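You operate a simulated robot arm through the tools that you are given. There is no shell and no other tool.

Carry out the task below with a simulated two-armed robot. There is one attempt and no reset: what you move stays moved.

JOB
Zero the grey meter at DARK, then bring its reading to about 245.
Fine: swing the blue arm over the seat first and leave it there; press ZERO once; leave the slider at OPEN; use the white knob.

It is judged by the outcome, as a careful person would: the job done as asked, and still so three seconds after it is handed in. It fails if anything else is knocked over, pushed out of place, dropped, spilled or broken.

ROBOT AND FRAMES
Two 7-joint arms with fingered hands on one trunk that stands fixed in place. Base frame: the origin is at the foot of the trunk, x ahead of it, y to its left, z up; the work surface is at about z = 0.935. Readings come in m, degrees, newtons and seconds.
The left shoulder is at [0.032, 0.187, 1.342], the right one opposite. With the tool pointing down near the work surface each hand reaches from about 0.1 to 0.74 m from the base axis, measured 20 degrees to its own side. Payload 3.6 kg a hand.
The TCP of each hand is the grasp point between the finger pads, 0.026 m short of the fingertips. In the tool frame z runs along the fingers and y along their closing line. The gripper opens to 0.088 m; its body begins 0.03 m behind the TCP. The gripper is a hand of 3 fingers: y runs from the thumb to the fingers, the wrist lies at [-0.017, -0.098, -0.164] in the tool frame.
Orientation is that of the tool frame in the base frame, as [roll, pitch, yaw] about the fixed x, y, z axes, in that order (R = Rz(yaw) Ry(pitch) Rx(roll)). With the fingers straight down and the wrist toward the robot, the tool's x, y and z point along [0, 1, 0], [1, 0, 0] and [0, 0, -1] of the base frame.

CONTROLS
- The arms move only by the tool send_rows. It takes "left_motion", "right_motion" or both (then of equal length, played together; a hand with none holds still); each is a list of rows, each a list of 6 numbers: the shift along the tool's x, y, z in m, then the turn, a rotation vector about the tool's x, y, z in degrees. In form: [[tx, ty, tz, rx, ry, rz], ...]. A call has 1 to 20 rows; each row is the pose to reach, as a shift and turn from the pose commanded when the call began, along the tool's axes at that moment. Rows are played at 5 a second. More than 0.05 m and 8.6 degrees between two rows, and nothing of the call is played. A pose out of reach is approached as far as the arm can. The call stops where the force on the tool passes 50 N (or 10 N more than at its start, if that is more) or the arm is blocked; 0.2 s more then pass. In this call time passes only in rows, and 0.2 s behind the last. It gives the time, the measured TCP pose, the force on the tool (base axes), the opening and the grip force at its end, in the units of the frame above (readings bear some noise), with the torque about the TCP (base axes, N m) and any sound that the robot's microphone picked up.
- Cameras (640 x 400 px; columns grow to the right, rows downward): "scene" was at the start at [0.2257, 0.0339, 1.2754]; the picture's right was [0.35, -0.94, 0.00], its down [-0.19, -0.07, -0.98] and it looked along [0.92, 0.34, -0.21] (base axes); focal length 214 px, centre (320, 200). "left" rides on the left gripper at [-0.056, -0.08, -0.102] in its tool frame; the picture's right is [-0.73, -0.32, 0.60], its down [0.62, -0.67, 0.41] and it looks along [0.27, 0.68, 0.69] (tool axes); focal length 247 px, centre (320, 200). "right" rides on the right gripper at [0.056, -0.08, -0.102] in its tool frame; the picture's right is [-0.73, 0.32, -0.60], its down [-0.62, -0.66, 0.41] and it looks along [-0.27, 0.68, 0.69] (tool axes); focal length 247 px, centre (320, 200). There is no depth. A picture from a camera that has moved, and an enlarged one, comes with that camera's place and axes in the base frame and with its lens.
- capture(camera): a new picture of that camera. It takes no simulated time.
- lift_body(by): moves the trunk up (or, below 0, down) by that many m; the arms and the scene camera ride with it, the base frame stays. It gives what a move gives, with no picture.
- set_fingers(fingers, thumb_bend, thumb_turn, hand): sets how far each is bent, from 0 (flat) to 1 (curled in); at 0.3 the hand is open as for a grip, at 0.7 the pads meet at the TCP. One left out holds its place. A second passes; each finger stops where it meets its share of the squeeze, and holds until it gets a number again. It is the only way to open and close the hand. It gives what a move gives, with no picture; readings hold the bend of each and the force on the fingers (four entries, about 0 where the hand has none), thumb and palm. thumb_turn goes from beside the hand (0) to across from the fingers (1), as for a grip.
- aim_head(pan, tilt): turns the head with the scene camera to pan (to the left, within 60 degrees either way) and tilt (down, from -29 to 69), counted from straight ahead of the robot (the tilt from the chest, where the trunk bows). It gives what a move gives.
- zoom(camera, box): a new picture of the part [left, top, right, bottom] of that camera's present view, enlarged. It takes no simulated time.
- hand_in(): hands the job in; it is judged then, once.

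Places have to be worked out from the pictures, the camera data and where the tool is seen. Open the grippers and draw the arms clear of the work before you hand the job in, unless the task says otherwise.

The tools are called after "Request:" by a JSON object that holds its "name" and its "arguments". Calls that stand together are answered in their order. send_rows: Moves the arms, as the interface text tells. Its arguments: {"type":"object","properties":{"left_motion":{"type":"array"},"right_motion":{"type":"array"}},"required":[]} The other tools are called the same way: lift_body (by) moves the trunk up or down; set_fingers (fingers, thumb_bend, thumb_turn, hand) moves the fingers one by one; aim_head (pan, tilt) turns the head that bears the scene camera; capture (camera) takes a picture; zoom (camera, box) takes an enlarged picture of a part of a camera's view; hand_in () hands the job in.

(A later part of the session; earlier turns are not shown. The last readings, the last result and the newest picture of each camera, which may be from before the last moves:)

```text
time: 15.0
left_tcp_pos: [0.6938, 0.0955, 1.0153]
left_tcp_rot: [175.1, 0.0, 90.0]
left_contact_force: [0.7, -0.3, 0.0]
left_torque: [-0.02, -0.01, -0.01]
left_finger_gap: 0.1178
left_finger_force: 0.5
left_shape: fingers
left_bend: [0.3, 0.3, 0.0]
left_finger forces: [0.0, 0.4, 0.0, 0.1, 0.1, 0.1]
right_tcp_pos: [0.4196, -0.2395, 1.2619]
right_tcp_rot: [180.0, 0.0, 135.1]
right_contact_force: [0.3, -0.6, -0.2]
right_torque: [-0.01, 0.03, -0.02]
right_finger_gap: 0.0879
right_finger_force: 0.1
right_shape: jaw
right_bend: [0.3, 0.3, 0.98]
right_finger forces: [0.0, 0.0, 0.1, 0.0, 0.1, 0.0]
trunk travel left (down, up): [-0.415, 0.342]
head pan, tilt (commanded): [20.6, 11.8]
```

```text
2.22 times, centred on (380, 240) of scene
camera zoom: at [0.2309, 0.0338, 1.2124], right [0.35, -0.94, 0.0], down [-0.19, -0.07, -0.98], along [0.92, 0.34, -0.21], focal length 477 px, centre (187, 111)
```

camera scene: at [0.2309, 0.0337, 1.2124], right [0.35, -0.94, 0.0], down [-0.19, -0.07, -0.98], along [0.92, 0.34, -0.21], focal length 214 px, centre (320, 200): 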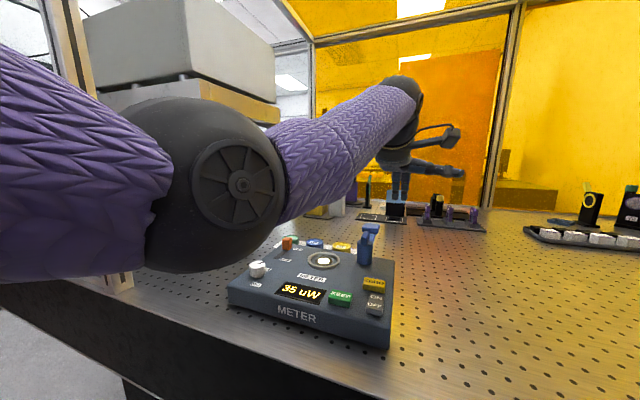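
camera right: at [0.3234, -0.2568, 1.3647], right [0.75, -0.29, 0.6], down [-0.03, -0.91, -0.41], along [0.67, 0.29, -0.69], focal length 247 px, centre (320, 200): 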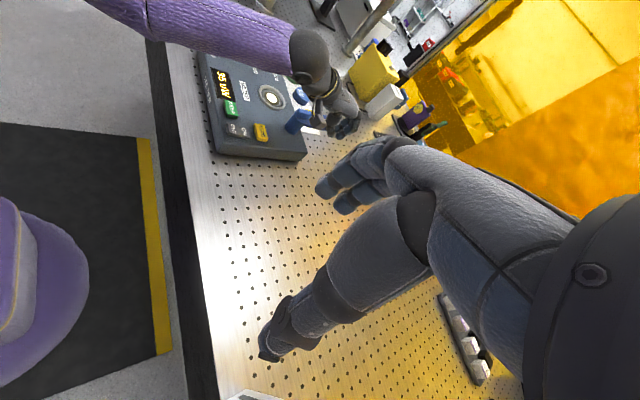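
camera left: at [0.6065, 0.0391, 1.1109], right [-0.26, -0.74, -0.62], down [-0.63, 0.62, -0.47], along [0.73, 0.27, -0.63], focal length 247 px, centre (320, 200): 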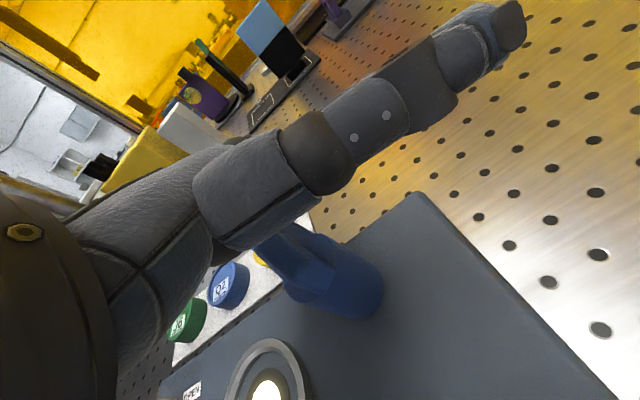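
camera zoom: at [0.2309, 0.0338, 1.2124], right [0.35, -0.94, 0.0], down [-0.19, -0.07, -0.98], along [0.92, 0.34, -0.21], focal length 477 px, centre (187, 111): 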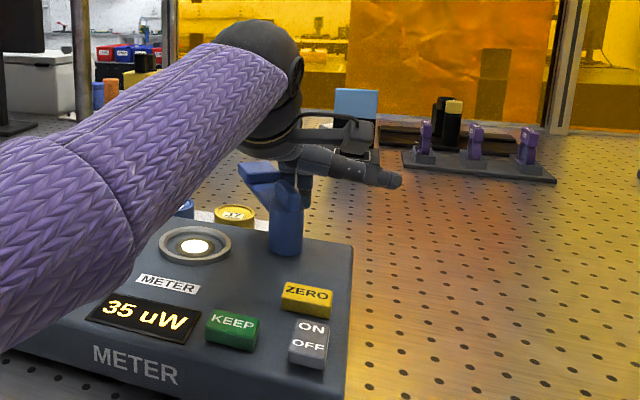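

The bar is turning freely and the meter hasn't moved. I'll continue the arc to about 90° and then check.

Request:
{"name": "send_rows", "arguments": {"left_motion": [[0.009, 0, 0, 0, 0, 0], [0.0175, -0.001, 0, 0, 0, 0], [0.027, -0.0055, -0.0005, 0, 0, 0], [0.0348, -0.0112, -0.001, 0, 0, 0], [0.042, -0.019, -0.0017, 0, 0, 0], [0.0485, -0.027, -0.0023, 0, 0, 0], [0.053, -0.037, -0.0032, 0, 0, 0], [0.0565, -0.0468, -0.0041, 0, 0, 0]]}}

Request:
{"name": "capture", "arguments": {"camera": "left"}}

Request:
{"name": "zoom", "arguments": {"camera": "right", "box": [200, 20, 400, 180]}}

Request:
{"name": "zoom", "arguments": {"camera": "scene", "box": [290, 150, 470, 330]}}

```text
time: 16.8
left_tcp_pos: [0.6461, 0.1522, 1.0169]
left_tcp_rot: [175.0, 0.0, 89.9]
left_contact_force: [1.9, -0.7, 0.2]
left_torque: [-0.03, 0.02, -0.02]
left_finger_gap: 0.1178
left_finger_force: 0.3
left_shape: fingers
left_bend: [0.3, 0.3, 0.0]
left_finger forces: [0.0, 0.4, 0.0, 0.1, 0.0, 0.0]
right_tcp_pos: [0.4197, -0.24, 1.2615]
right_tcp_rot: [180.0, 0.0, 135.2]
right_contact_force: [0.4, 0.1, 0.3]
right_torque: [0.0, -0.02, 0.0]
right_finger_gap: 0.0879
right_finger_force: 0.0
right_shape: jaw
right_bend: [0.3, 0.3, 0.98]
right_finger forces: [0.0, 0.0, 0.0, 0.0, 0.0, 0.1]
trunk travel left (down, up): [-0.415, 0.342]
head pan, tilt (commanded): [20.6, 11.8]
```

```text
taken
camera left: at [0.5592, 0.0954, 1.1111], right [-0.27, -0.73, -0.62], down [-0.63, 0.62, -0.47], along [0.73, 0.27, -0.63], focal length 247 px, centre (320, 200)
```

left: 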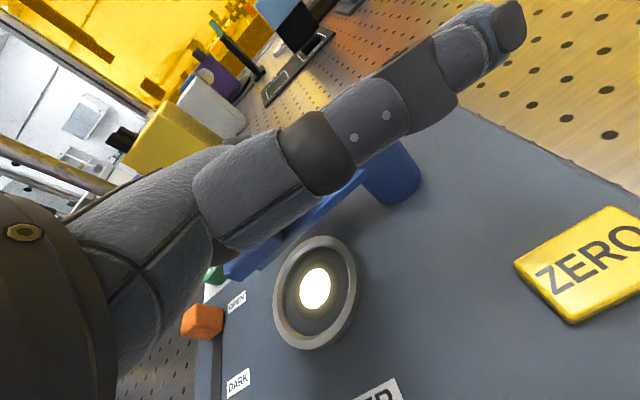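

```text
2.50 times, centred on (300, 100) of right
camera zoom: at [0.3239, -0.2569, 1.3643], right [0.75, -0.29, 0.6], down [-0.03, -0.91, -0.41], along [0.67, 0.29, -0.69], focal length 617 px, centre (370, 450)
```

zoom: 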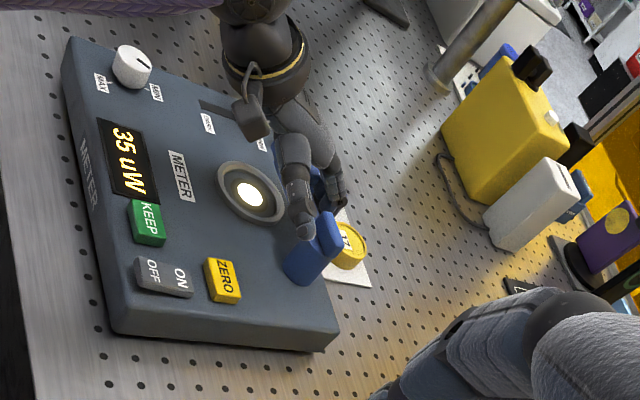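

```text
2.22 times, centred on (380, 240) of scene
camera zoom: at [0.2308, 0.0337, 1.2124], right [0.35, -0.94, 0.0], down [-0.19, -0.07, -0.98], along [0.92, 0.34, -0.21], focal length 477 px, centre (187, 111)
```

zoom: 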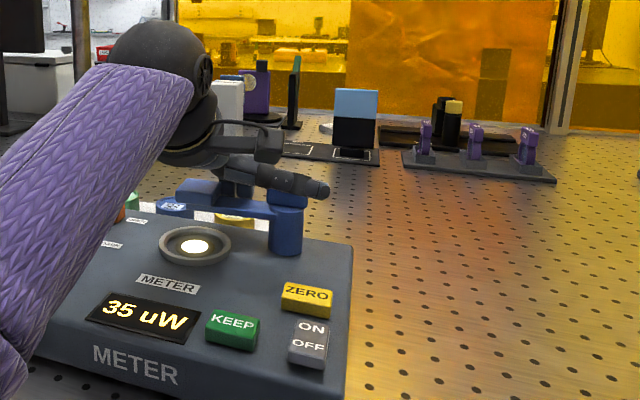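

The bar is now roughly along +y, just behind the seat. I'll pull it a further 15–20° toward the seat in small steps and check.

Request:
{"name": "send_rows", "arguments": {"left_motion": [[0.0015, -0.003, -0.0003, 0, 0, 0], [0.0028, -0.006, -0.0005, 0, 0, 0], [0.0036, -0.009, -0.0008, 0, 0, 0], [0.0043, -0.012, -0.001, 0, 0, 0]]}}

Request:
{"name": "capture", "arguments": {"camera": "left"}}

Request:
{"name": "zoom", "arguments": {"camera": "right", "box": [200, 20, 400, 180]}}

Request:
{"name": "zoom", "arguments": {"camera": "scene", "box": [310, 200, 440, 300]}}

```text
time: 17.8
left_tcp_pos: [0.6352, 0.1564, 1.0167]
left_tcp_rot: [175.0, 0.0, 90.0]
left_contact_force: [0.4, -0.6, -0.2]
left_torque: [-0.03, -0.02, 0.03]
left_finger_gap: 0.1176
left_finger_force: 0.1
left_shape: fingers
left_bend: [0.3, 0.3, 0.0]
left_finger forces: [0.1, 0.1, 0.0, 0.0, 0.0, 0.0]
right_tcp_pos: [0.4196, -0.2402, 1.2617]
right_tcp_rot: [180.0, 0.0, 135.1]
right_contact_force: [0.6, 0.1, 0.5]
right_torque: [0.0, 0.0, 0.0]
right_finger_gap: 0.0876
right_finger_force: 0.1
right_shape: jaw
right_bend: [0.3, 0.3, 0.98]
right_finger forces: [0.0, 0.0, 0.0, 0.0, 0.0, 0.0]
trunk travel left (down, up): [-0.415, 0.342]
head pan, tilt (commanded): [20.6, 11.8]
```

```text
taken
camera left: at [0.5474, 0.1, 1.1113], right [-0.26, -0.73, -0.62], down [-0.63, 0.62, -0.47], along [0.73, 0.27, -0.63], focal length 247 px, centre (320, 200)
```

left: 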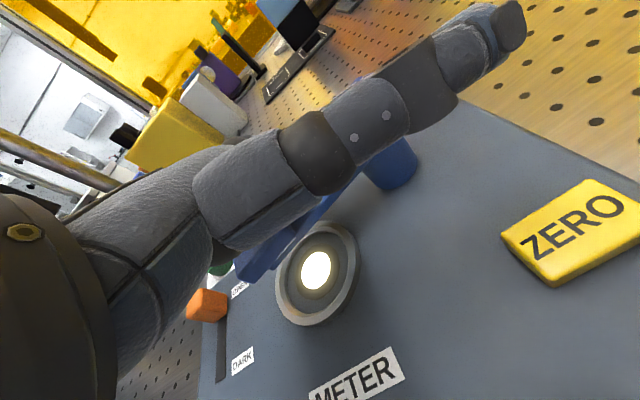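

```text
2.50 times, centred on (300, 100) of right
camera zoom: at [0.324, -0.2569, 1.3643], right [0.75, -0.29, 0.6], down [-0.03, -0.91, -0.41], along [0.67, 0.29, -0.69], focal length 617 px, centre (370, 450)
```

zoom: 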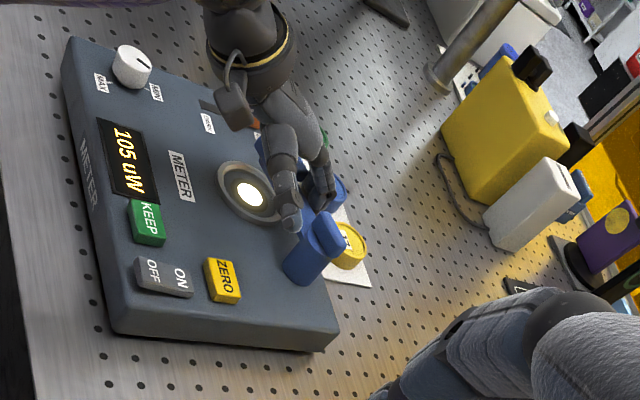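

```text
4.00 times, centred on (375, 250) of scene
camera zoom: at [0.2309, 0.0337, 1.2124], right [0.35, -0.94, 0.0], down [-0.19, -0.07, -0.98], along [0.92, 0.34, -0.21], focal length 858 px, centre (100, 0)
```

zoom: 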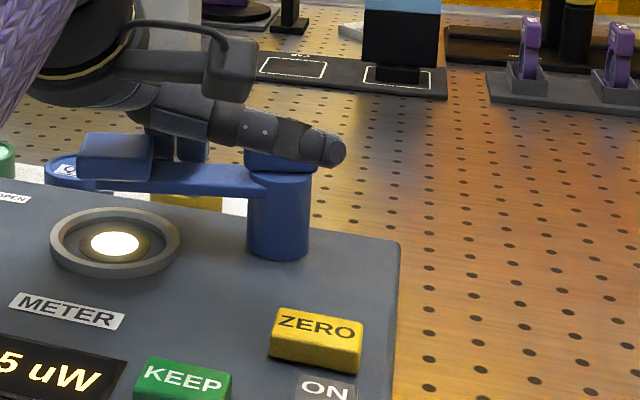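

The reading jumped to 105 uW as the arm neared the seat, and the pad seems about 1 cm short of being centred. I'll pull a little further in small steps.

Request:
{"name": "send_rows", "arguments": {"left_motion": [[0.0004, -0.003, -0.0003, 0, 0, 0], [0.0008, -0.006, -0.0005, 0, 0, 0]]}}

Request:
{"name": "zoom", "arguments": {"camera": "right", "box": [200, 20, 400, 180]}}

Request:
{"name": "zoom", "arguments": {"camera": "scene", "box": [310, 200, 440, 300]}}

Request:
{"name": "zoom", "arguments": {"camera": "left", "box": [200, 130, 440, 340]}}

```text
time: 18.4
left_tcp_pos: [0.6292, 0.1577, 1.0163]
left_tcp_rot: [175.0, 0.0, 89.9]
left_contact_force: [-0.7, -0.3, -0.6]
left_torque: [-0.04, 0.01, 0.03]
left_finger_gap: 0.1178
left_finger_force: 0.1
left_shape: fingers
left_bend: [0.3, 0.3, 0.0]
left_finger forces: [0.2, 0.0, 0.0, 0.1, 0.1, 0.1]
right_tcp_pos: [0.4191, -0.2407, 1.2606]
right_tcp_rot: [179.9, 0.0, 135.2]
right_contact_force: [-0.1, 0.1, 0.0]
right_torque: [0.0, -0.01, 0.01]
right_finger_gap: 0.0877
right_finger_force: 0.0
right_shape: jaw
right_bend: [0.3, 0.3, 0.98]
right_finger forces: [0.0, 0.0, 0.1, 0.0, 0.0, 0.1]
trunk travel left (down, up): [-0.415, 0.342]
head pan, tilt (commanded): [20.6, 11.8]
```

```text
2.50 times, centred on (300, 100) of right
camera zoom: at [0.324, -0.2569, 1.3643], right [0.75, -0.29, 0.6], down [-0.03, -0.91, -0.41], along [0.67, 0.29, -0.69], focal length 617 px, centre (370, 450)
```

zoom: 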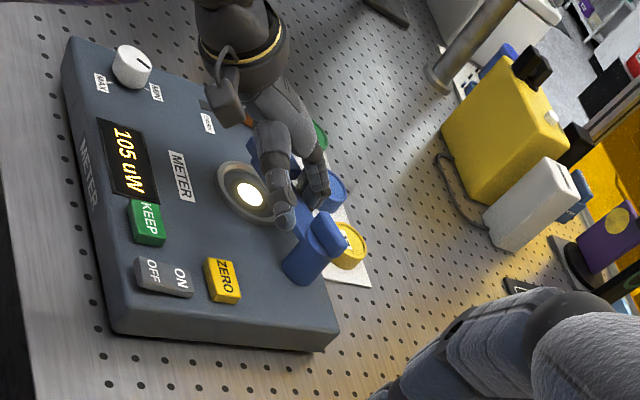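

```text
4.00 times, centred on (375, 250) of scene
camera zoom: at [0.2309, 0.0337, 1.2124], right [0.35, -0.94, 0.0], down [-0.19, -0.07, -0.98], along [0.92, 0.34, -0.21], focal length 858 px, centre (100, 0)
```

zoom: 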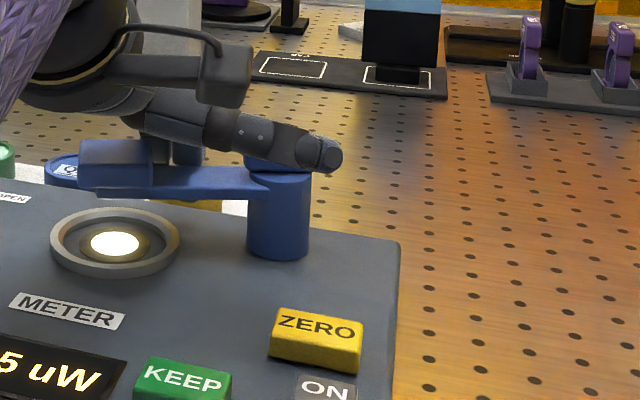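

```text
1.90 times, centred on (320, 235) of left
camera zoom: at [0.5414, 0.1008, 1.1109], right [-0.27, -0.73, -0.62], down [-0.63, 0.62, -0.47], along [0.73, 0.27, -0.63], focal length 470 px, centre (320, 133)
```

zoom: 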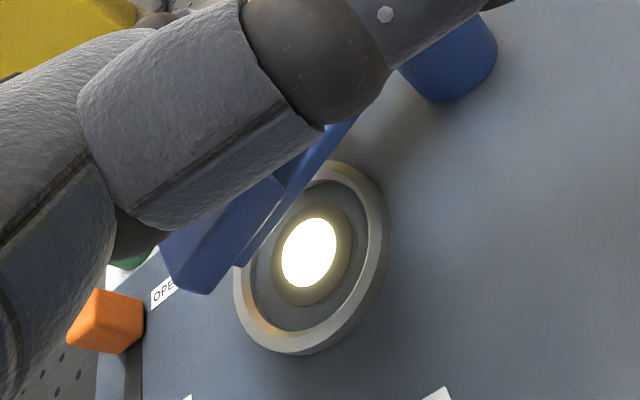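

The pad looks nearly centred over the seat from the scene view. I'll back off slightly and lift the hand straight up to inspect the alignment without occlusion.

Request:
{"name": "send_rows", "arguments": {"left_motion": [[0, 0.006, 0, 0, 0, 0], [0, 0.008, -0.03, 0, 0, 0], [0, 0.01, -0.065, 0, 0, 0], [0.02, 0.0, -0.1, 0, 0, 0], [0.05, -0.02, -0.125, 0, 0, 0], [0.09, -0.04, -0.14, 0, 0, 0]]}}

Request:
{"name": "capture", "arguments": {"camera": "left"}}

Request:
{"name": "zoom", "arguments": {"camera": "right", "box": [200, 20, 400, 180]}}

Request:
{"name": "zoom", "arguments": {"camera": "scene", "box": [310, 200, 440, 300]}}

```text
time: 19.8
left_tcp_pos: [0.5781, 0.2498, 1.1507]
left_tcp_rot: [175.1, 0.0, 89.8]
left_contact_force: [0.0, -0.7, -0.3]
left_torque: [0.02, 0.0, 0.03]
left_finger_gap: 0.1178
left_finger_force: 0.1
left_shape: fingers
left_bend: [0.3, 0.3, 0.0]
left_finger forces: [0.1, 0.0, 0.0, 0.1, 0.0, 0.0]
right_tcp_pos: [0.4192, -0.2391, 1.2627]
right_tcp_rot: [-179.9, 0.1, 135.0]
right_contact_force: [0.5, 1.1, -0.7]
right_torque: [-0.04, -0.03, 0.03]
right_finger_gap: 0.0878
right_finger_force: 0.0
right_shape: jaw
right_bend: [0.3, 0.3, 0.98]
right_finger forces: [0.0, 0.0, 0.1, 0.1, 0.1, 0.0]
trunk travel left (down, up): [-0.415, 0.342]
head pan, tilt (commanded): [20.6, 11.8]
```

```text
taken
camera left: at [0.4897, 0.1923, 1.2458], right [-0.27, -0.73, -0.62], down [-0.63, 0.62, -0.47], along [0.73, 0.27, -0.63], focal length 247 px, centre (320, 200)
```

left: 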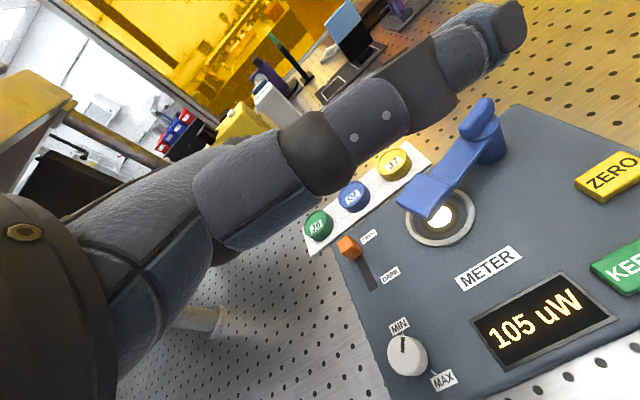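

```text
2.50 times, centred on (300, 100) of right
camera zoom: at [0.3236, -0.256, 1.3646], right [0.75, -0.29, 0.6], down [-0.03, -0.91, -0.41], along [0.67, 0.29, -0.69], focal length 617 px, centre (370, 450)
```

zoom: 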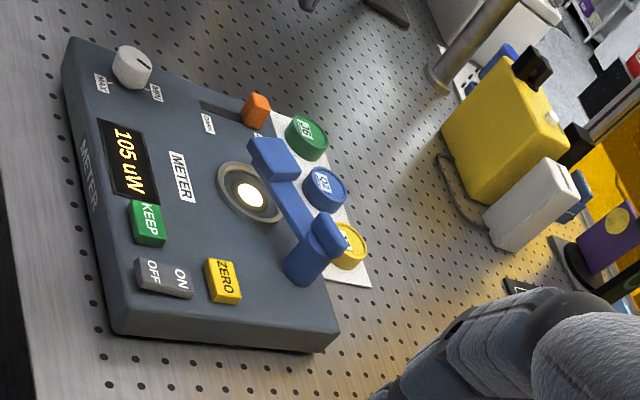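

```text
4.00 times, centred on (375, 250) of scene
camera zoom: at [0.2306, 0.0345, 1.2125], right [0.35, -0.94, 0.0], down [-0.19, -0.07, -0.98], along [0.92, 0.34, -0.21], focal length 858 px, centre (100, 0)
```

zoom: 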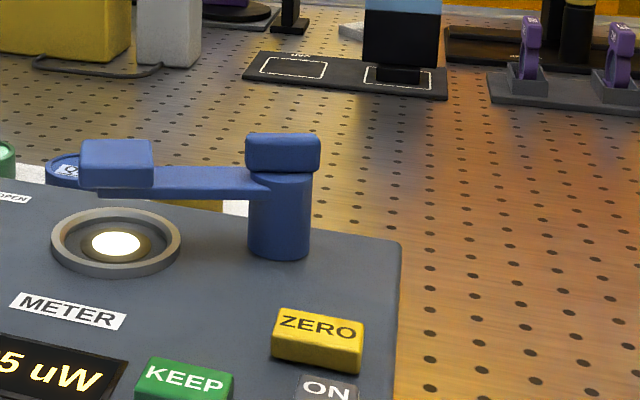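

The pad measures within a few mm of directly above the seat, from all three cameras, and the reading is 105. Next is the slider handle at about (0.672, 0.288, top z≈1.0), so I'll reshape the hand into a half-open pinch.

Request:
{"name": "set_fingers", "arguments": {"hand": "left", "fingers": 0.45, "thumb_bend": 0.45, "thumb_turn": 1}}

Request:
{"name": "send_rows", "arguments": {"left_motion": [[0.01, 0.02, 0, 1.5, 0, 0], [0.02, 0.045, 0.01, 3, 0, 0], [0.03, 0.07, 0.03, 4, 0, 0], [0.0382, 0.0865, 0.067, 5, 0, 0]]}}

Request:
{"name": "capture", "arguments": {"camera": "left"}}

Request:
{"name": "zoom", "arguments": {"camera": "right", "box": [170, 0, 370, 160]}}

Request:
{"name": "capture", "arguments": {"camera": "scene"}}

```text
time: 20.8
left_tcp_pos: [0.5788, 0.2478, 1.1517]
left_tcp_rot: [175.0, 0.0, 90.0]
left_contact_force: [-0.1, -0.1, -0.1]
left_torque: [0.01, 0.02, 0.01]
left_finger_gap: 0.0567
left_finger_force: 0.0
left_shape: fingers
left_bend: [0.45, 0.45, 0.99]
left_finger forces: [0.0, 0.0, 0.1, 0.0, 0.0, 0.0]
right_tcp_pos: [0.42, -0.24, 1.2628]
right_tcp_rot: [180.0, 0.0, 135.2]
right_contact_force: [-1.0, 0.8, -0.1]
right_torque: [0.02, 0.0, 0.0]
right_finger_gap: 0.0879
right_finger_force: 0.1
right_shape: jaw
right_bend: [0.3, 0.3, 0.98]
right_finger forces: [0.0, 0.0, 0.1, 0.1, 0.0, 0.0]
trunk travel left (down, up): [-0.415, 0.342]
head pan, tilt (commanded): [20.6, 11.8]
```

```text
time: 21.8
left_tcp_pos: [0.6716, 0.2845, 1.0926]
left_tcp_rot: [-180.0, 0.0, 90.0]
left_contact_force: [0.1, 0.5, 0.6]
left_torque: [-0.01, -0.02, 0.0]
left_finger_gap: 0.0563
left_finger_force: 0.1
left_shape: fingers
left_bend: [0.45, 0.45, 0.99]
left_finger forces: [0.1, 0.1, 0.0, 0.1, 0.0, 0.0]
right_tcp_pos: [0.4211, -0.2389, 1.2609]
right_tcp_rot: [-179.9, 0.0, 135.2]
right_contact_force: [-0.2, -0.8, 0.4]
right_torque: [0.01, 0.02, 0.03]
right_finger_gap: 0.0879
right_finger_force: 0.0
right_shape: jaw
right_bend: [0.3, 0.3, 0.98]
right_finger forces: [0.0, 0.1, 0.1, 0.1, 0.0, 0.0]
trunk travel left (down, up): [-0.415, 0.342]
head pan, tilt (commanded): [20.6, 11.8]
```

```text
taken
camera left: at [0.5915, 0.2291, 1.195], right [-0.32, -0.74, -0.6], down [-0.67, 0.62, -0.41], along [0.68, 0.27, -0.69], focal length 247 px, centre (320, 200)
```

left: 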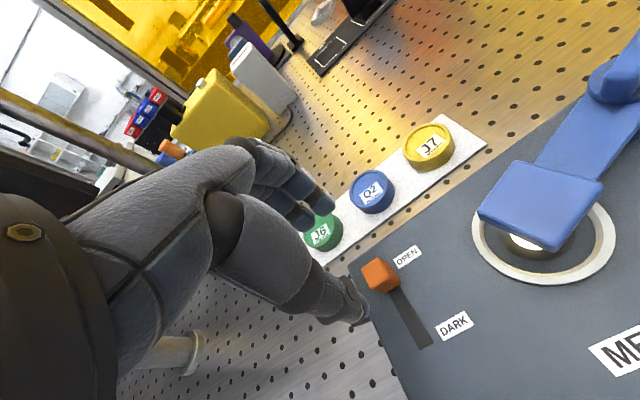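

```text
2.50 times, centred on (270, 80) of right
camera zoom: at [0.3244, -0.2566, 1.3642], right [0.75, -0.29, 0.6], down [-0.03, -0.91, -0.41], along [0.67, 0.29, -0.69], focal length 617 px, centre (445, 500)
```

zoom: 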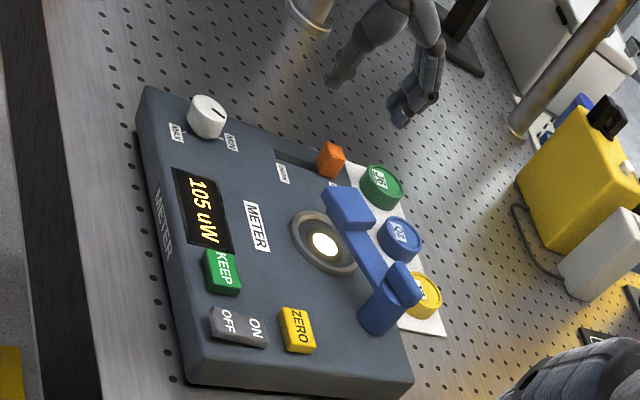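

```text
taken
camera scene: at [0.2313, 0.034, 1.2123], right [0.35, -0.94, 0.0], down [-0.19, -0.07, -0.98], along [0.92, 0.34, -0.21], focal length 214 px, centre (320, 200)
```

scene: 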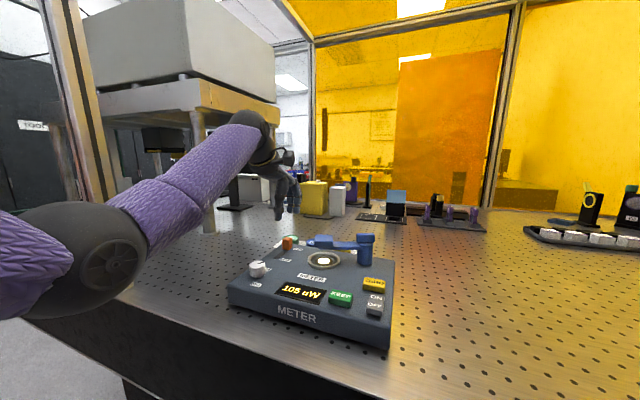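

The hand is aligned above the handle: measured handle (0.673, 0.286) against TCP (0.672, 0.285). I'll descend to about 1.03 first and check the straddle.

Request:
{"name": "send_rows", "arguments": {"left_motion": [[0.0005, 0.0005, 0.022, 0, 0, 0], [0.001, 0.001, 0.044, 0, 0, 0], [0.0015, 0.001, 0.0635, 0, 0, 0]]}}

Request:
{"name": "capture", "arguments": {"camera": "left"}}

Request:
{"name": "zoom", "arguments": {"camera": "right", "box": [210, 0, 350, 110]}}

Request:
{"name": "zoom", "arguments": {"camera": "scene", "box": [220, 160, 400, 340]}}

```text
time: 22.6
left_tcp_pos: [0.6718, 0.2875, 1.0283]
left_tcp_rot: [-179.9, 0.0, 89.9]
left_contact_force: [0.4, 0.6, 1.0]
left_torque: [0.0, 0.01, 0.01]
left_finger_gap: 0.0565
left_finger_force: 0.1
left_shape: fingers
left_bend: [0.45, 0.45, 0.99]
left_finger forces: [0.0, 0.0, 0.0, 0.1, 0.0, 0.0]
right_tcp_pos: [0.4195, -0.2406, 1.2624]
right_tcp_rot: [-179.8, 0.0, 135.1]
right_contact_force: [0.7, -0.3, -0.5]
right_torque: [-0.02, 0.02, 0.01]
right_finger_gap: 0.0877
right_finger_force: 0.0
right_shape: jaw
right_bend: [0.3, 0.3, 0.98]
right_finger forces: [0.0, 0.1, 0.0, 0.0, 0.0, 0.1]
trunk travel left (down, up): [-0.415, 0.342]
head pan, tilt (commanded): [20.6, 11.8]
```

```text
taken
camera left: at [0.5914, 0.2301, 1.1308], right [-0.32, -0.73, -0.6], down [-0.67, 0.62, -0.41], along [0.67, 0.27, -0.69], focal length 247 px, centre (320, 200)
```

left: 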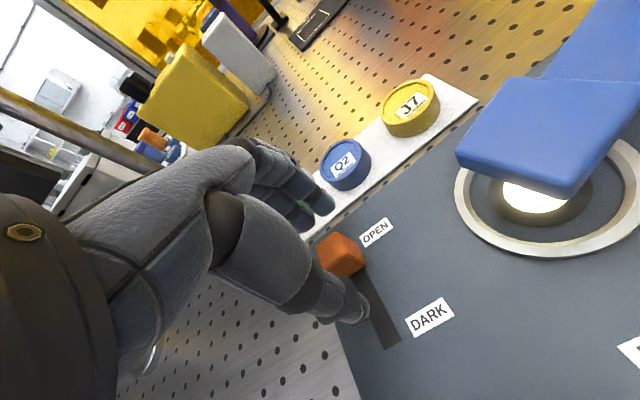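

```text
3.64 times, centred on (280, 55) of right
camera zoom: at [0.3242, -0.2567, 1.3642], right [0.75, -0.29, 0.6], down [-0.03, -0.91, -0.41], along [0.67, 0.29, -0.69], focal length 898 px, centre (466, 727)
```

zoom: 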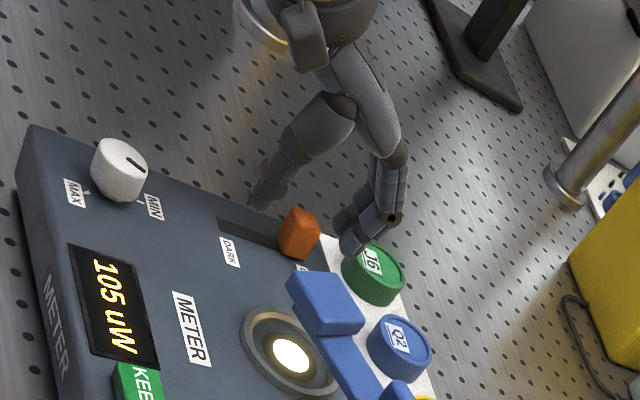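

```text
2.22 times, centred on (310, 250) of scene
camera zoom: at [0.2311, 0.0339, 1.2124], right [0.35, -0.94, 0.0], down [-0.19, -0.07, -0.98], along [0.92, 0.34, -0.21], focal length 477 px, centre (342, 89)
```

zoom: 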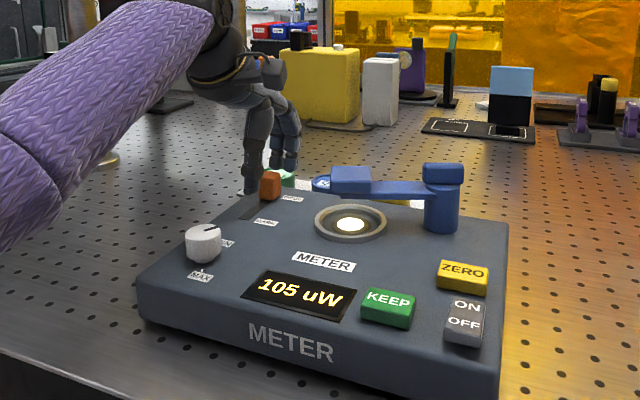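

The thumb and fingers straddle the orange handle. I'll descend another 16 mm so the tips sit just above the panel, then close gently.

Request:
{"name": "send_rows", "arguments": {"left_motion": [[0, 0, 0.008, 0, 0, 0], [0, 0.0005, 0.016, 0, 0, 0]]}}

Request:
{"name": "set_fingers", "arguments": {"hand": "left", "fingers": 0.57, "thumb_bend": 0.57}}

Request:
{"name": "capture", "arguments": {"camera": "left"}}

Request:
{"name": "zoom", "arguments": {"camera": "right", "box": [210, 0, 350, 110]}}

Request:
{"name": "zoom", "arguments": {"camera": "scene", "box": [250, 190, 350, 290]}}

```text
time: 23.2
left_tcp_pos: [0.671, 0.287, 1.0138]
left_tcp_rot: [180.0, 0.0, 90.0]
left_contact_force: [-0.8, 0.0, 1.3]
left_torque: [0.03, 0.03, 0.01]
left_finger_gap: 0.0564
left_finger_force: 0.1
left_shape: fingers
left_bend: [0.45, 0.45, 0.99]
left_finger forces: [0.0, 0.0, 0.0, 0.0, 0.0, 0.0]
right_tcp_pos: [0.4196, -0.2401, 1.2619]
right_tcp_rot: [-180.0, -0.1, 135.1]
right_contact_force: [-0.6, 0.1, -0.2]
right_torque: [-0.01, 0.01, -0.02]
right_finger_gap: 0.0876
right_finger_force: 0.1
right_shape: jaw
right_bend: [0.3, 0.3, 0.98]
right_finger forces: [0.0, 0.1, 0.0, 0.0, 0.0, 0.0]
trunk travel left (down, up): [-0.415, 0.342]
head pan, tilt (commanded): [20.6, 11.8]
```

```text
time: 24.2
left_tcp_pos: [0.6703, 0.2877, 1.0148]
left_tcp_rot: [180.0, 0.1, 89.9]
left_contact_force: [0.0, 0.0, -0.7]
left_torque: [0.02, -0.01, 0.04]
left_finger_gap: 0.0323
left_finger_force: 0.1
left_shape: fingers
left_bend: [0.56, 0.56, 1.0]
left_finger forces: [0.0, 0.0, 0.0, 0.0, 0.0, 0.1]
right_tcp_pos: [0.4188, -0.2404, 1.2616]
right_tcp_rot: [180.0, 0.0, 135.2]
right_contact_force: [0.1, 1.4, 0.2]
right_torque: [-0.01, 0.02, 0.01]
right_finger_gap: 0.0876
right_finger_force: 0.0
right_shape: jaw
right_bend: [0.3, 0.3, 0.98]
right_finger forces: [0.0, 0.0, 0.0, 0.0, 0.1, 0.0]
trunk travel left (down, up): [-0.415, 0.342]
head pan, tilt (commanded): [20.6, 11.8]
```

```text
taken
camera left: at [0.5918, 0.2298, 1.1157], right [-0.32, -0.73, -0.6], down [-0.67, 0.62, -0.41], along [0.68, 0.27, -0.69], focal length 247 px, centre (320, 200)
```

left: 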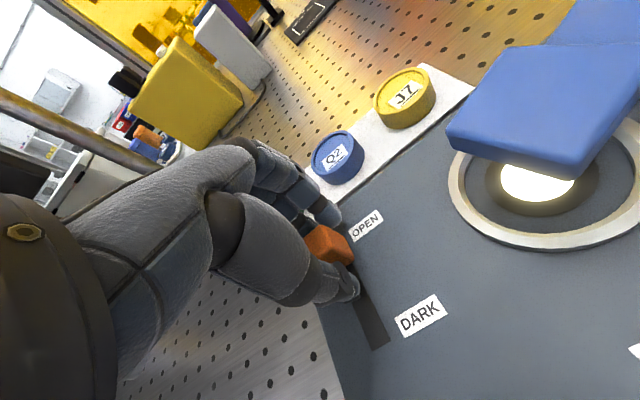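

```text
3.64 times, centred on (280, 55) of right
camera zoom: at [0.324, -0.2569, 1.3643], right [0.75, -0.29, 0.6], down [-0.03, -0.91, -0.41], along [0.67, 0.29, -0.69], focal length 898 px, centre (466, 727)
```

zoom: 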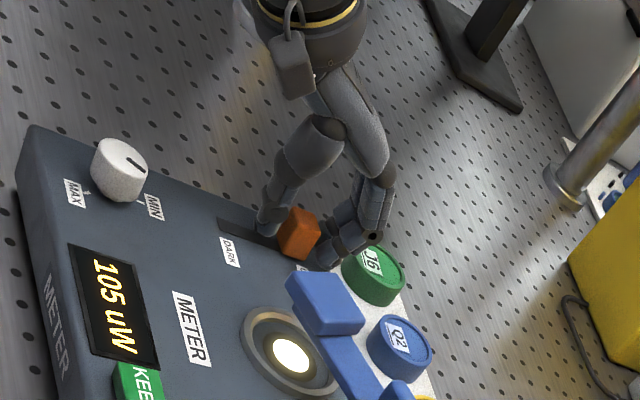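

```text
4.00 times, centred on (300, 240) of scene
camera zoom: at [0.2309, 0.0337, 1.2124], right [0.35, -0.94, 0.0], down [-0.19, -0.07, -0.98], along [0.92, 0.34, -0.21], focal length 858 px, centre (400, 40)
```

zoom: 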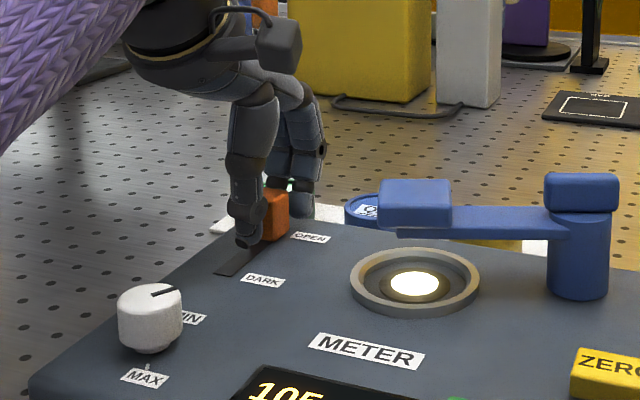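

The handle sits between the thumb and fingers with about 1 cm of play. I'll pull toward DARK (−x) in small steps.

Request:
{"name": "send_rows", "arguments": {"left_motion": [[0, -0.005, 0, 0, 0, 0], [0, -0.01, 0, 0, 0, 0], [0, -0.015, 0, 0, 0, 0], [0, -0.02, 0, 0, 0, 0], [0, -0.025, 0, 0, 0, 0], [0, -0.03, 0, 0, 0, 0], [0, -0.035, 0, 0, 0, 0], [0, -0.039, 0, 0, 0, 0]]}}

Request:
{"name": "capture", "arguments": {"camera": "left"}}

Request:
{"name": "zoom", "arguments": {"camera": "right", "box": [180, 20, 320, 130]}}

Request:
{"name": "zoom", "arguments": {"camera": "scene", "box": [250, 210, 350, 310]}}

```text
time: 26.0
left_tcp_pos: [0.6329, 0.2865, 1.0135]
left_tcp_rot: [-180.0, -0.1, 89.9]
left_contact_force: [0.7, 0.4, 0.1]
left_torque: [0.0, -0.03, 0.0]
left_finger_gap: 0.0328
left_finger_force: 0.5
left_shape: fingers
left_bend: [0.55, 0.56, 1.0]
left_finger forces: [0.2, 0.2, 0.0, 0.0, 0.1, 0.0]
right_tcp_pos: [0.4207, -0.2402, 1.2627]
right_tcp_rot: [-180.0, 0.0, 135.0]
right_contact_force: [0.0, -0.2, -0.1]
right_torque: [0.04, -0.04, -0.01]
right_finger_gap: 0.0877
right_finger_force: 0.1
right_shape: jaw
right_bend: [0.3, 0.3, 0.98]
right_finger forces: [0.0, 0.0, 0.0, 0.0, 0.0, 0.0]
trunk travel left (down, up): [-0.415, 0.342]
head pan, tilt (commanded): [20.6, 11.8]
```

```text
taken
camera left: at [0.5525, 0.2297, 1.1156], right [-0.32, -0.73, -0.6], down [-0.67, 0.62, -0.41], along [0.67, 0.27, -0.69], focal length 247 px, centre (320, 200)
```

left: 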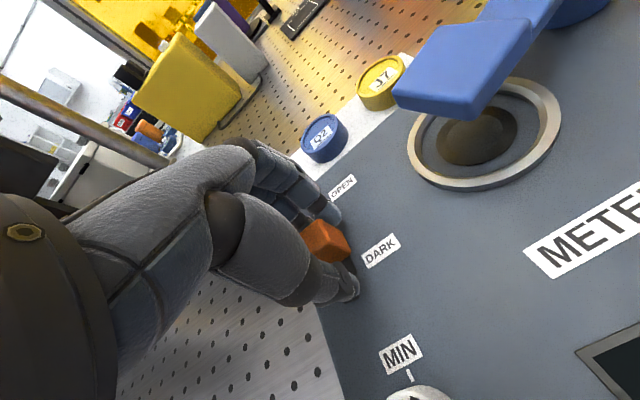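

```text
3.64 times, centred on (250, 75) of right
camera zoom: at [0.324, -0.2568, 1.3643], right [0.75, -0.29, 0.6], down [-0.03, -0.91, -0.41], along [0.67, 0.29, -0.69], focal length 898 px, centre (574, 654)
```

zoom: 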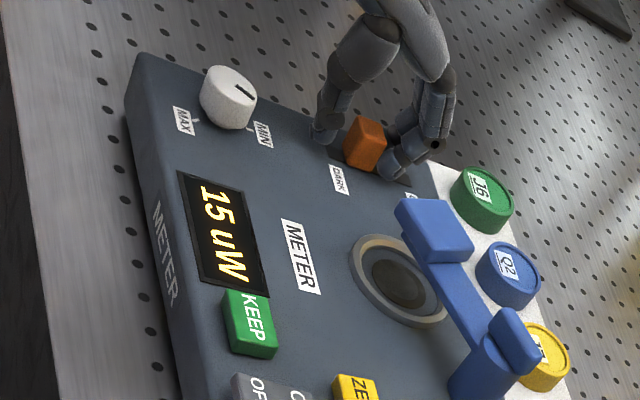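

```text
4.00 times, centred on (300, 260) of scene
camera zoom: at [0.2309, 0.0338, 1.2124], right [0.35, -0.94, 0.0], down [-0.19, -0.07, -0.98], along [0.92, 0.34, -0.21], focal length 858 px, centre (400, -40)
```

zoom: 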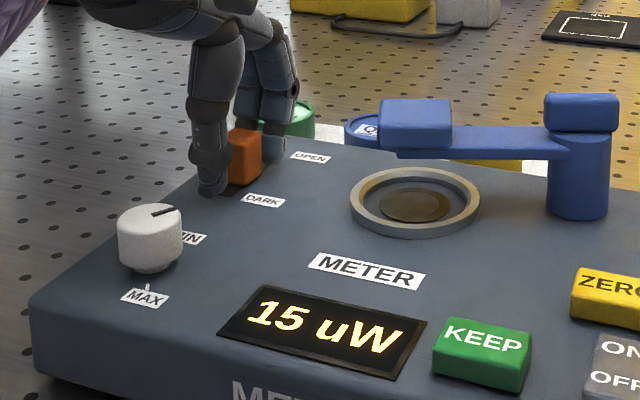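

The light went off and the reading dropped to 15 uW, so the slider is in the DARK region. I'll nudge it a few more mm toward its end stop while watching the force.

Request:
{"name": "send_rows", "arguments": {"left_motion": [[0, -0.002, 0, 0, 0, 0], [0, -0.004, 0, 0, 0, 0], [0, -0.006, 0, 0, 0, 0]]}}

Request:
{"name": "zoom", "arguments": {"camera": "right", "box": [180, 20, 320, 130]}}

Request:
{"name": "zoom", "arguments": {"camera": "scene", "box": [250, 210, 350, 310]}}

```text
time: 26.8
left_tcp_pos: [0.6252, 0.2871, 1.0123]
left_tcp_rot: [-180.0, -0.1, 89.9]
left_contact_force: [0.1, -0.8, -0.5]
left_torque: [-0.03, -0.03, 0.0]
left_finger_gap: 0.0323
left_finger_force: 0.1
left_shape: fingers
left_bend: [0.56, 0.56, 1.0]
left_finger forces: [0.0, 0.0, 0.0, 0.1, 0.1, 0.0]
right_tcp_pos: [0.4192, -0.2398, 1.2624]
right_tcp_rot: [180.0, 0.0, 135.1]
right_contact_force: [-0.1, 0.3, -0.2]
right_torque: [-0.01, 0.02, 0.01]
right_finger_gap: 0.0878
right_finger_force: 0.1
right_shape: jaw
right_bend: [0.3, 0.3, 0.98]
right_finger forces: [0.0, 0.1, 0.0, 0.1, 0.0, 0.0]
trunk travel left (down, up): [-0.415, 0.342]
head pan, tilt (commanded): [20.6, 11.8]
```

```text
3.64 times, centred on (250, 75) of right
camera zoom: at [0.3239, -0.2569, 1.3643], right [0.75, -0.29, 0.6], down [-0.03, -0.91, -0.41], along [0.67, 0.29, -0.69], focal length 898 px, centre (574, 654)
```

zoom: 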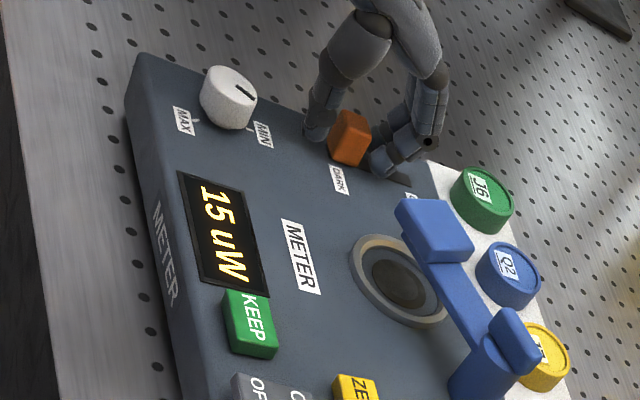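

```text
4.00 times, centred on (300, 260) of scene
camera zoom: at [0.2308, 0.0338, 1.2124], right [0.35, -0.94, 0.0], down [-0.19, -0.07, -0.98], along [0.92, 0.34, -0.21], focal length 858 px, centre (400, -40)
```

zoom: 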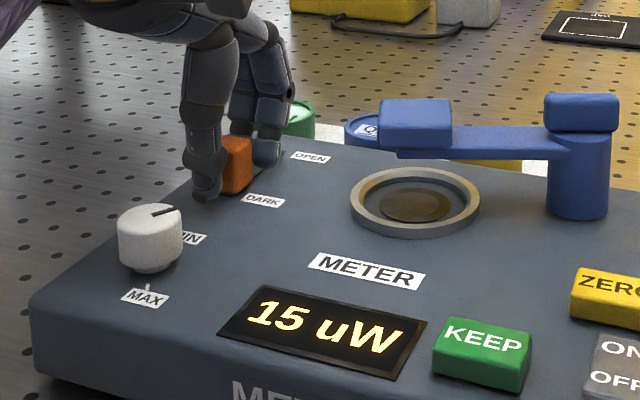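

The handle is now around x≈0.634 with the light off and 15 uW showing. I'll nudge 3 mm more to be sure it's at the end, and check the force.

Request:
{"name": "send_rows", "arguments": {"left_motion": [[0, -0.002, 0, 0, 0, 0], [0, -0.0035, 0, 0, 0, 0]]}}

Request:
{"name": "zoom", "arguments": {"camera": "right", "box": [180, 20, 320, 130]}}

Request:
{"name": "zoom", "arguments": {"camera": "left", "box": [250, 150, 450, 330]}}

```text
time: 27.4
left_tcp_pos: [0.6222, 0.2866, 1.0138]
left_tcp_rot: [-180.0, 0.0, 90.1]
left_contact_force: [0.6, 0.3, 0.2]
left_torque: [0.03, -0.03, 0.0]
left_finger_gap: 0.0327
left_finger_force: 0.1
left_shape: fingers
left_bend: [0.56, 0.56, 1.0]
left_finger forces: [0.1, 0.0, 0.0, 0.0, 0.0, 0.0]
right_tcp_pos: [0.4184, -0.2399, 1.2616]
right_tcp_rot: [179.9, 0.0, 135.2]
right_contact_force: [-0.2, -0.9, -0.5]
right_torque: [-0.04, 0.01, -0.03]
right_finger_gap: 0.0878
right_finger_force: 0.0
right_shape: jaw
right_bend: [0.3, 0.3, 0.98]
right_finger forces: [0.0, 0.0, 0.1, 0.1, 0.1, 0.0]
trunk travel left (down, up): [-0.415, 0.342]
head pan, tilt (commanded): [20.6, 11.8]
```

```text
3.64 times, centred on (250, 75) of right
camera zoom: at [0.324, -0.2569, 1.3643], right [0.75, -0.29, 0.6], down [-0.03, -0.91, -0.41], along [0.67, 0.29, -0.69], focal length 898 px, centre (574, 654)
```

zoom: 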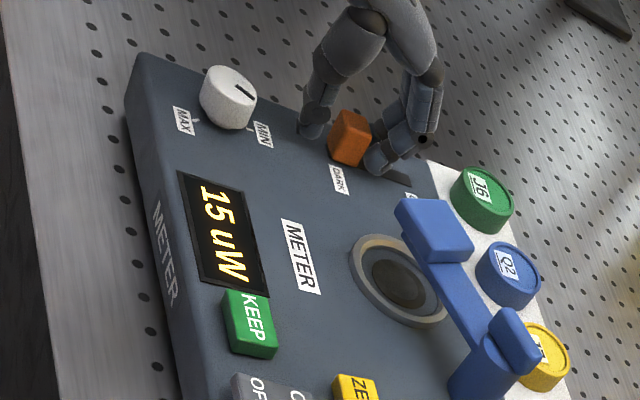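

```text
2.22 times, centred on (350, 240) of left
camera zoom: at [0.5429, 0.2301, 1.1156], right [-0.32, -0.73, -0.6], down [-0.67, 0.62, -0.41], along [0.67, 0.27, -0.69], focal length 549 px, centre (253, 111)
```

zoom: 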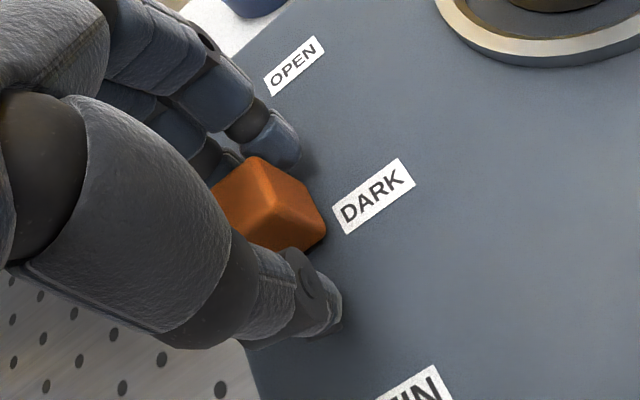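

The handle has settled beside the DARK label and the reading is a steady 15 uW. I'll back off 3 mm, lift straight up, and reshape the hand to two straight fingers for pressing ZERO.

Request:
{"name": "send_rows", "arguments": {"left_motion": [[0, 0.003, 0, 0, 0, 0], [0, 0.003, -0.03, 0, 0, 0], [0, 0.003, -0.07, 0, 0, 0], [0, 0.003, -0.11, 0, 0, 0]]}}

Request:
{"name": "set_fingers", "arguments": {"hand": "left", "fingers": 0.3, "thumb_bend": 0.3, "thumb_turn": 0}}

Request:
{"name": "lift_body", "arguments": {"by": 0.06}}

Request:
{"name": "zoom", "arguments": {"camera": "right", "box": [170, 20, 350, 190]}}

Request:
{"name": "capture", "arguments": {"camera": "scene"}}

```text
time: 28.4
left_tcp_pos: [0.6257, 0.2877, 1.1254]
left_tcp_rot: [180.0, -0.1, 90.1]
left_contact_force: [-0.2, 0.5, -0.6]
left_torque: [0.03, 0.02, 0.0]
left_finger_gap: 0.0325
left_finger_force: 0.1
left_shape: fingers
left_bend: [0.56, 0.56, 1.0]
left_finger forces: [0.0, 0.0, 0.1, 0.0, 0.0, 0.0]
right_tcp_pos: [0.4206, -0.2398, 1.2618]
right_tcp_rot: [179.9, 0.0, 135.2]
right_contact_force: [0.1, 0.0, -0.5]
right_torque: [0.01, 0.0, 0.01]
right_finger_gap: 0.0879
right_finger_force: 0.0
right_shape: jaw
right_bend: [0.3, 0.3, 0.98]
right_finger forces: [0.0, 0.1, 0.0, 0.0, 0.1, 0.0]
trunk travel left (down, up): [-0.415, 0.342]
head pan, tilt (commanded): [20.6, 11.8]
```

```text
time: 29.4
left_tcp_pos: [0.6263, 0.2874, 1.1248]
left_tcp_rot: [180.0, 0.0, 90.0]
left_contact_force: [0.6, 0.2, -0.1]
left_torque: [-0.02, 0.02, 0.03]
left_finger_gap: 0.118
left_finger_force: 0.1
left_shape: fingers
left_bend: [0.3, 0.3, 0.0]
left_finger forces: [0.0, 0.0, 0.0, 0.0, 0.1, 0.0]
right_tcp_pos: [0.4196, -0.24, 1.2624]
right_tcp_rot: [180.0, 0.0, 135.1]
right_contact_force: [0.2, 0.1, -0.1]
right_torque: [-0.01, 0.03, 0.01]
right_finger_gap: 0.0878
right_finger_force: 0.0
right_shape: jaw
right_bend: [0.3, 0.3, 0.98]
right_finger forces: [0.0, 0.0, 0.0, 0.1, 0.0, 0.0]
trunk travel left (down, up): [-0.415, 0.342]
head pan, tilt (commanded): [20.6, 11.8]
```

```text
time: 30.4
left_tcp_pos: [0.626, 0.2871, 1.1832]
left_tcp_rot: [-179.9, 0.1, 90.0]
left_contact_force: [0.4, 0.9, 0.4]
left_torque: [-0.03, 0.02, -0.03]
left_finger_gap: 0.118
left_finger_force: 0.0
left_shape: fingers
left_bend: [0.3, 0.3, 0.0]
left_finger forces: [0.0, 0.1, 0.0, 0.0, 0.1, 0.1]
right_tcp_pos: [0.4196, -0.2401, 1.3208]
right_tcp_rot: [-179.8, -0.1, 135.1]
right_contact_force: [0.2, -1.0, 0.8]
right_torque: [-0.02, 0.02, 0.02]
right_finger_gap: 0.0875
right_finger_force: 0.1
right_shape: jaw
right_bend: [0.3, 0.3, 0.98]
right_finger forces: [0.1, 0.0, 0.1, 0.1, 0.0, 0.1]
trunk travel left (down, up): [-0.475, 0.282]
head pan, tilt (commanded): [20.6, 11.8]
```

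```text
2.35 times, centred on (260, 105) of right
camera zoom: at [0.3244, -0.2568, 1.4239], right [0.75, -0.29, 0.6], down [-0.03, -0.91, -0.41], along [0.67, 0.29, -0.69], focal length 581 px, centre (461, 424)
```

zoom: 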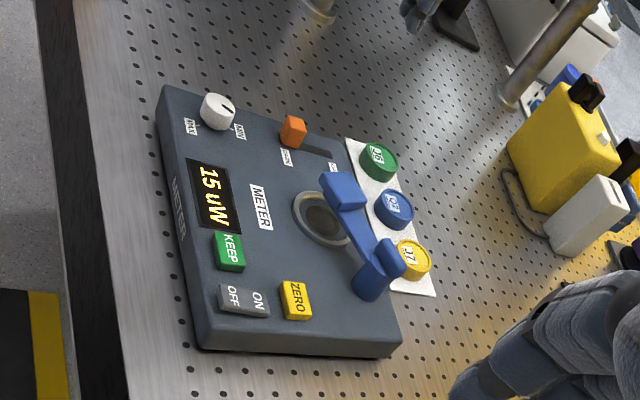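

```text
taken
camera scene: at [0.226, 0.0338, 1.2753], right [0.35, -0.94, 0.0], down [-0.19, -0.07, -0.98], along [0.92, 0.34, -0.21], focal length 214 px, centre (320, 200)
```

scene: 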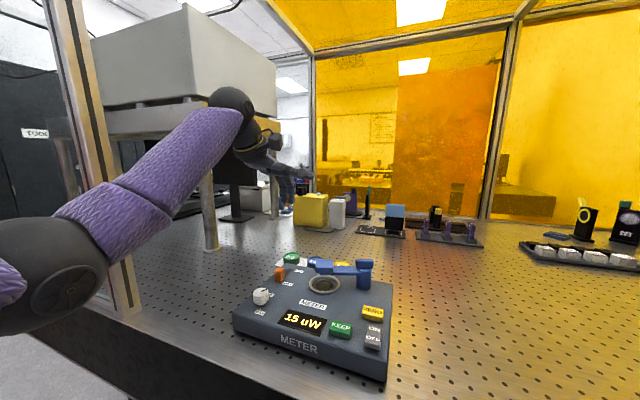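

The slider is at DARK with 15 uW, and the blue arm is still over the seat. ZERO is at about (0.587, 0.0635, top≈0.988), so I'll move so the fingertips hover above it.

Request:
{"name": "send_rows", "arguments": {"left_motion": [[-0.03, -0.011, 0.0, 0, 0, 0], [-0.062, -0.022, 0.005, 0, 0, 0], [-0.095, -0.035, 0.012, 0, 0, 0], [-0.128, -0.047, 0.025, 0, 0, 0], [-0.16, -0.059, 0.043, 0, 0, 0], [-0.192, -0.071, 0.063, 0, 0, 0], [-0.2236, -0.083, 0.083, 0, 0, 0]]}}

Request:
{"name": "capture", "arguments": {"camera": "scene"}}

Request:
{"name": "zoom", "arguments": {"camera": "right", "box": [170, 20, 350, 190]}}

Request:
{"name": "capture", "arguments": {"camera": "left"}}

```text
time: 32.0
left_tcp_pos: [0.5422, 0.0637, 1.1019]
left_tcp_rot: [-180.0, 0.0, 90.0]
left_contact_force: [0.5, 0.7, -0.7]
left_torque: [0.03, -0.01, 0.0]
left_finger_gap: 0.1181
left_finger_force: 0.1
left_shape: fingers
left_bend: [0.3, 0.3, 0.0]
left_finger forces: [0.0, 0.1, 0.1, 0.0, 0.1, 0.0]
right_tcp_pos: [0.4184, -0.2395, 1.3222]
right_tcp_rot: [-180.0, -0.1, 135.1]
right_contact_force: [0.3, -0.2, -0.6]
right_torque: [0.01, -0.01, 0.0]
right_finger_gap: 0.0877
right_finger_force: 0.0
right_shape: jaw
right_bend: [0.3, 0.3, 0.98]
right_finger forces: [0.0, 0.0, 0.1, 0.0, 0.0, 0.1]
trunk travel left (down, up): [-0.475, 0.282]
head pan, tilt (commanded): [20.6, 11.8]
```

```text
taken
camera scene: at [0.2255, 0.0331, 1.2755], right [0.35, -0.94, 0.0], down [-0.19, -0.07, -0.98], along [0.92, 0.34, -0.2], focal length 214 px, centre (320, 200)
```

scene: 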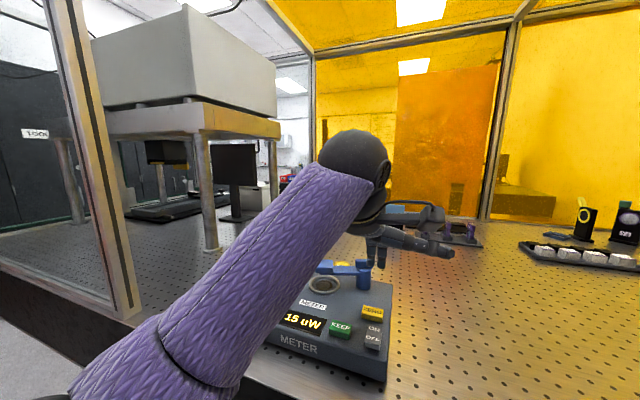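

```text
2.35 times, centred on (260, 105) of right
camera zoom: at [0.3237, -0.2576, 1.4242], right [0.75, -0.29, 0.6], down [-0.03, -0.91, -0.41], along [0.67, 0.29, -0.69], focal length 581 px, centre (461, 424)
```

zoom: 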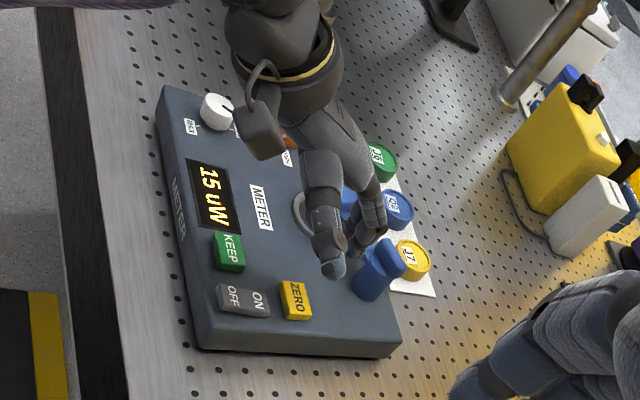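

```text
taken
camera left: at [0.4628, 0.0059, 1.2029], right [-0.32, -0.73, -0.6], down [-0.67, 0.62, -0.41], along [0.68, 0.27, -0.69], focal length 247 px, centre (320, 200)
```

left: 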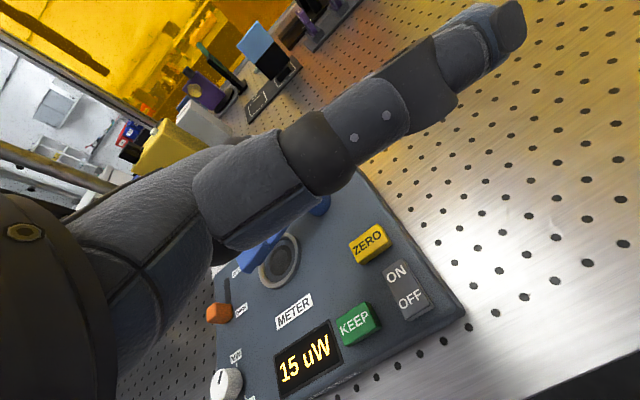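

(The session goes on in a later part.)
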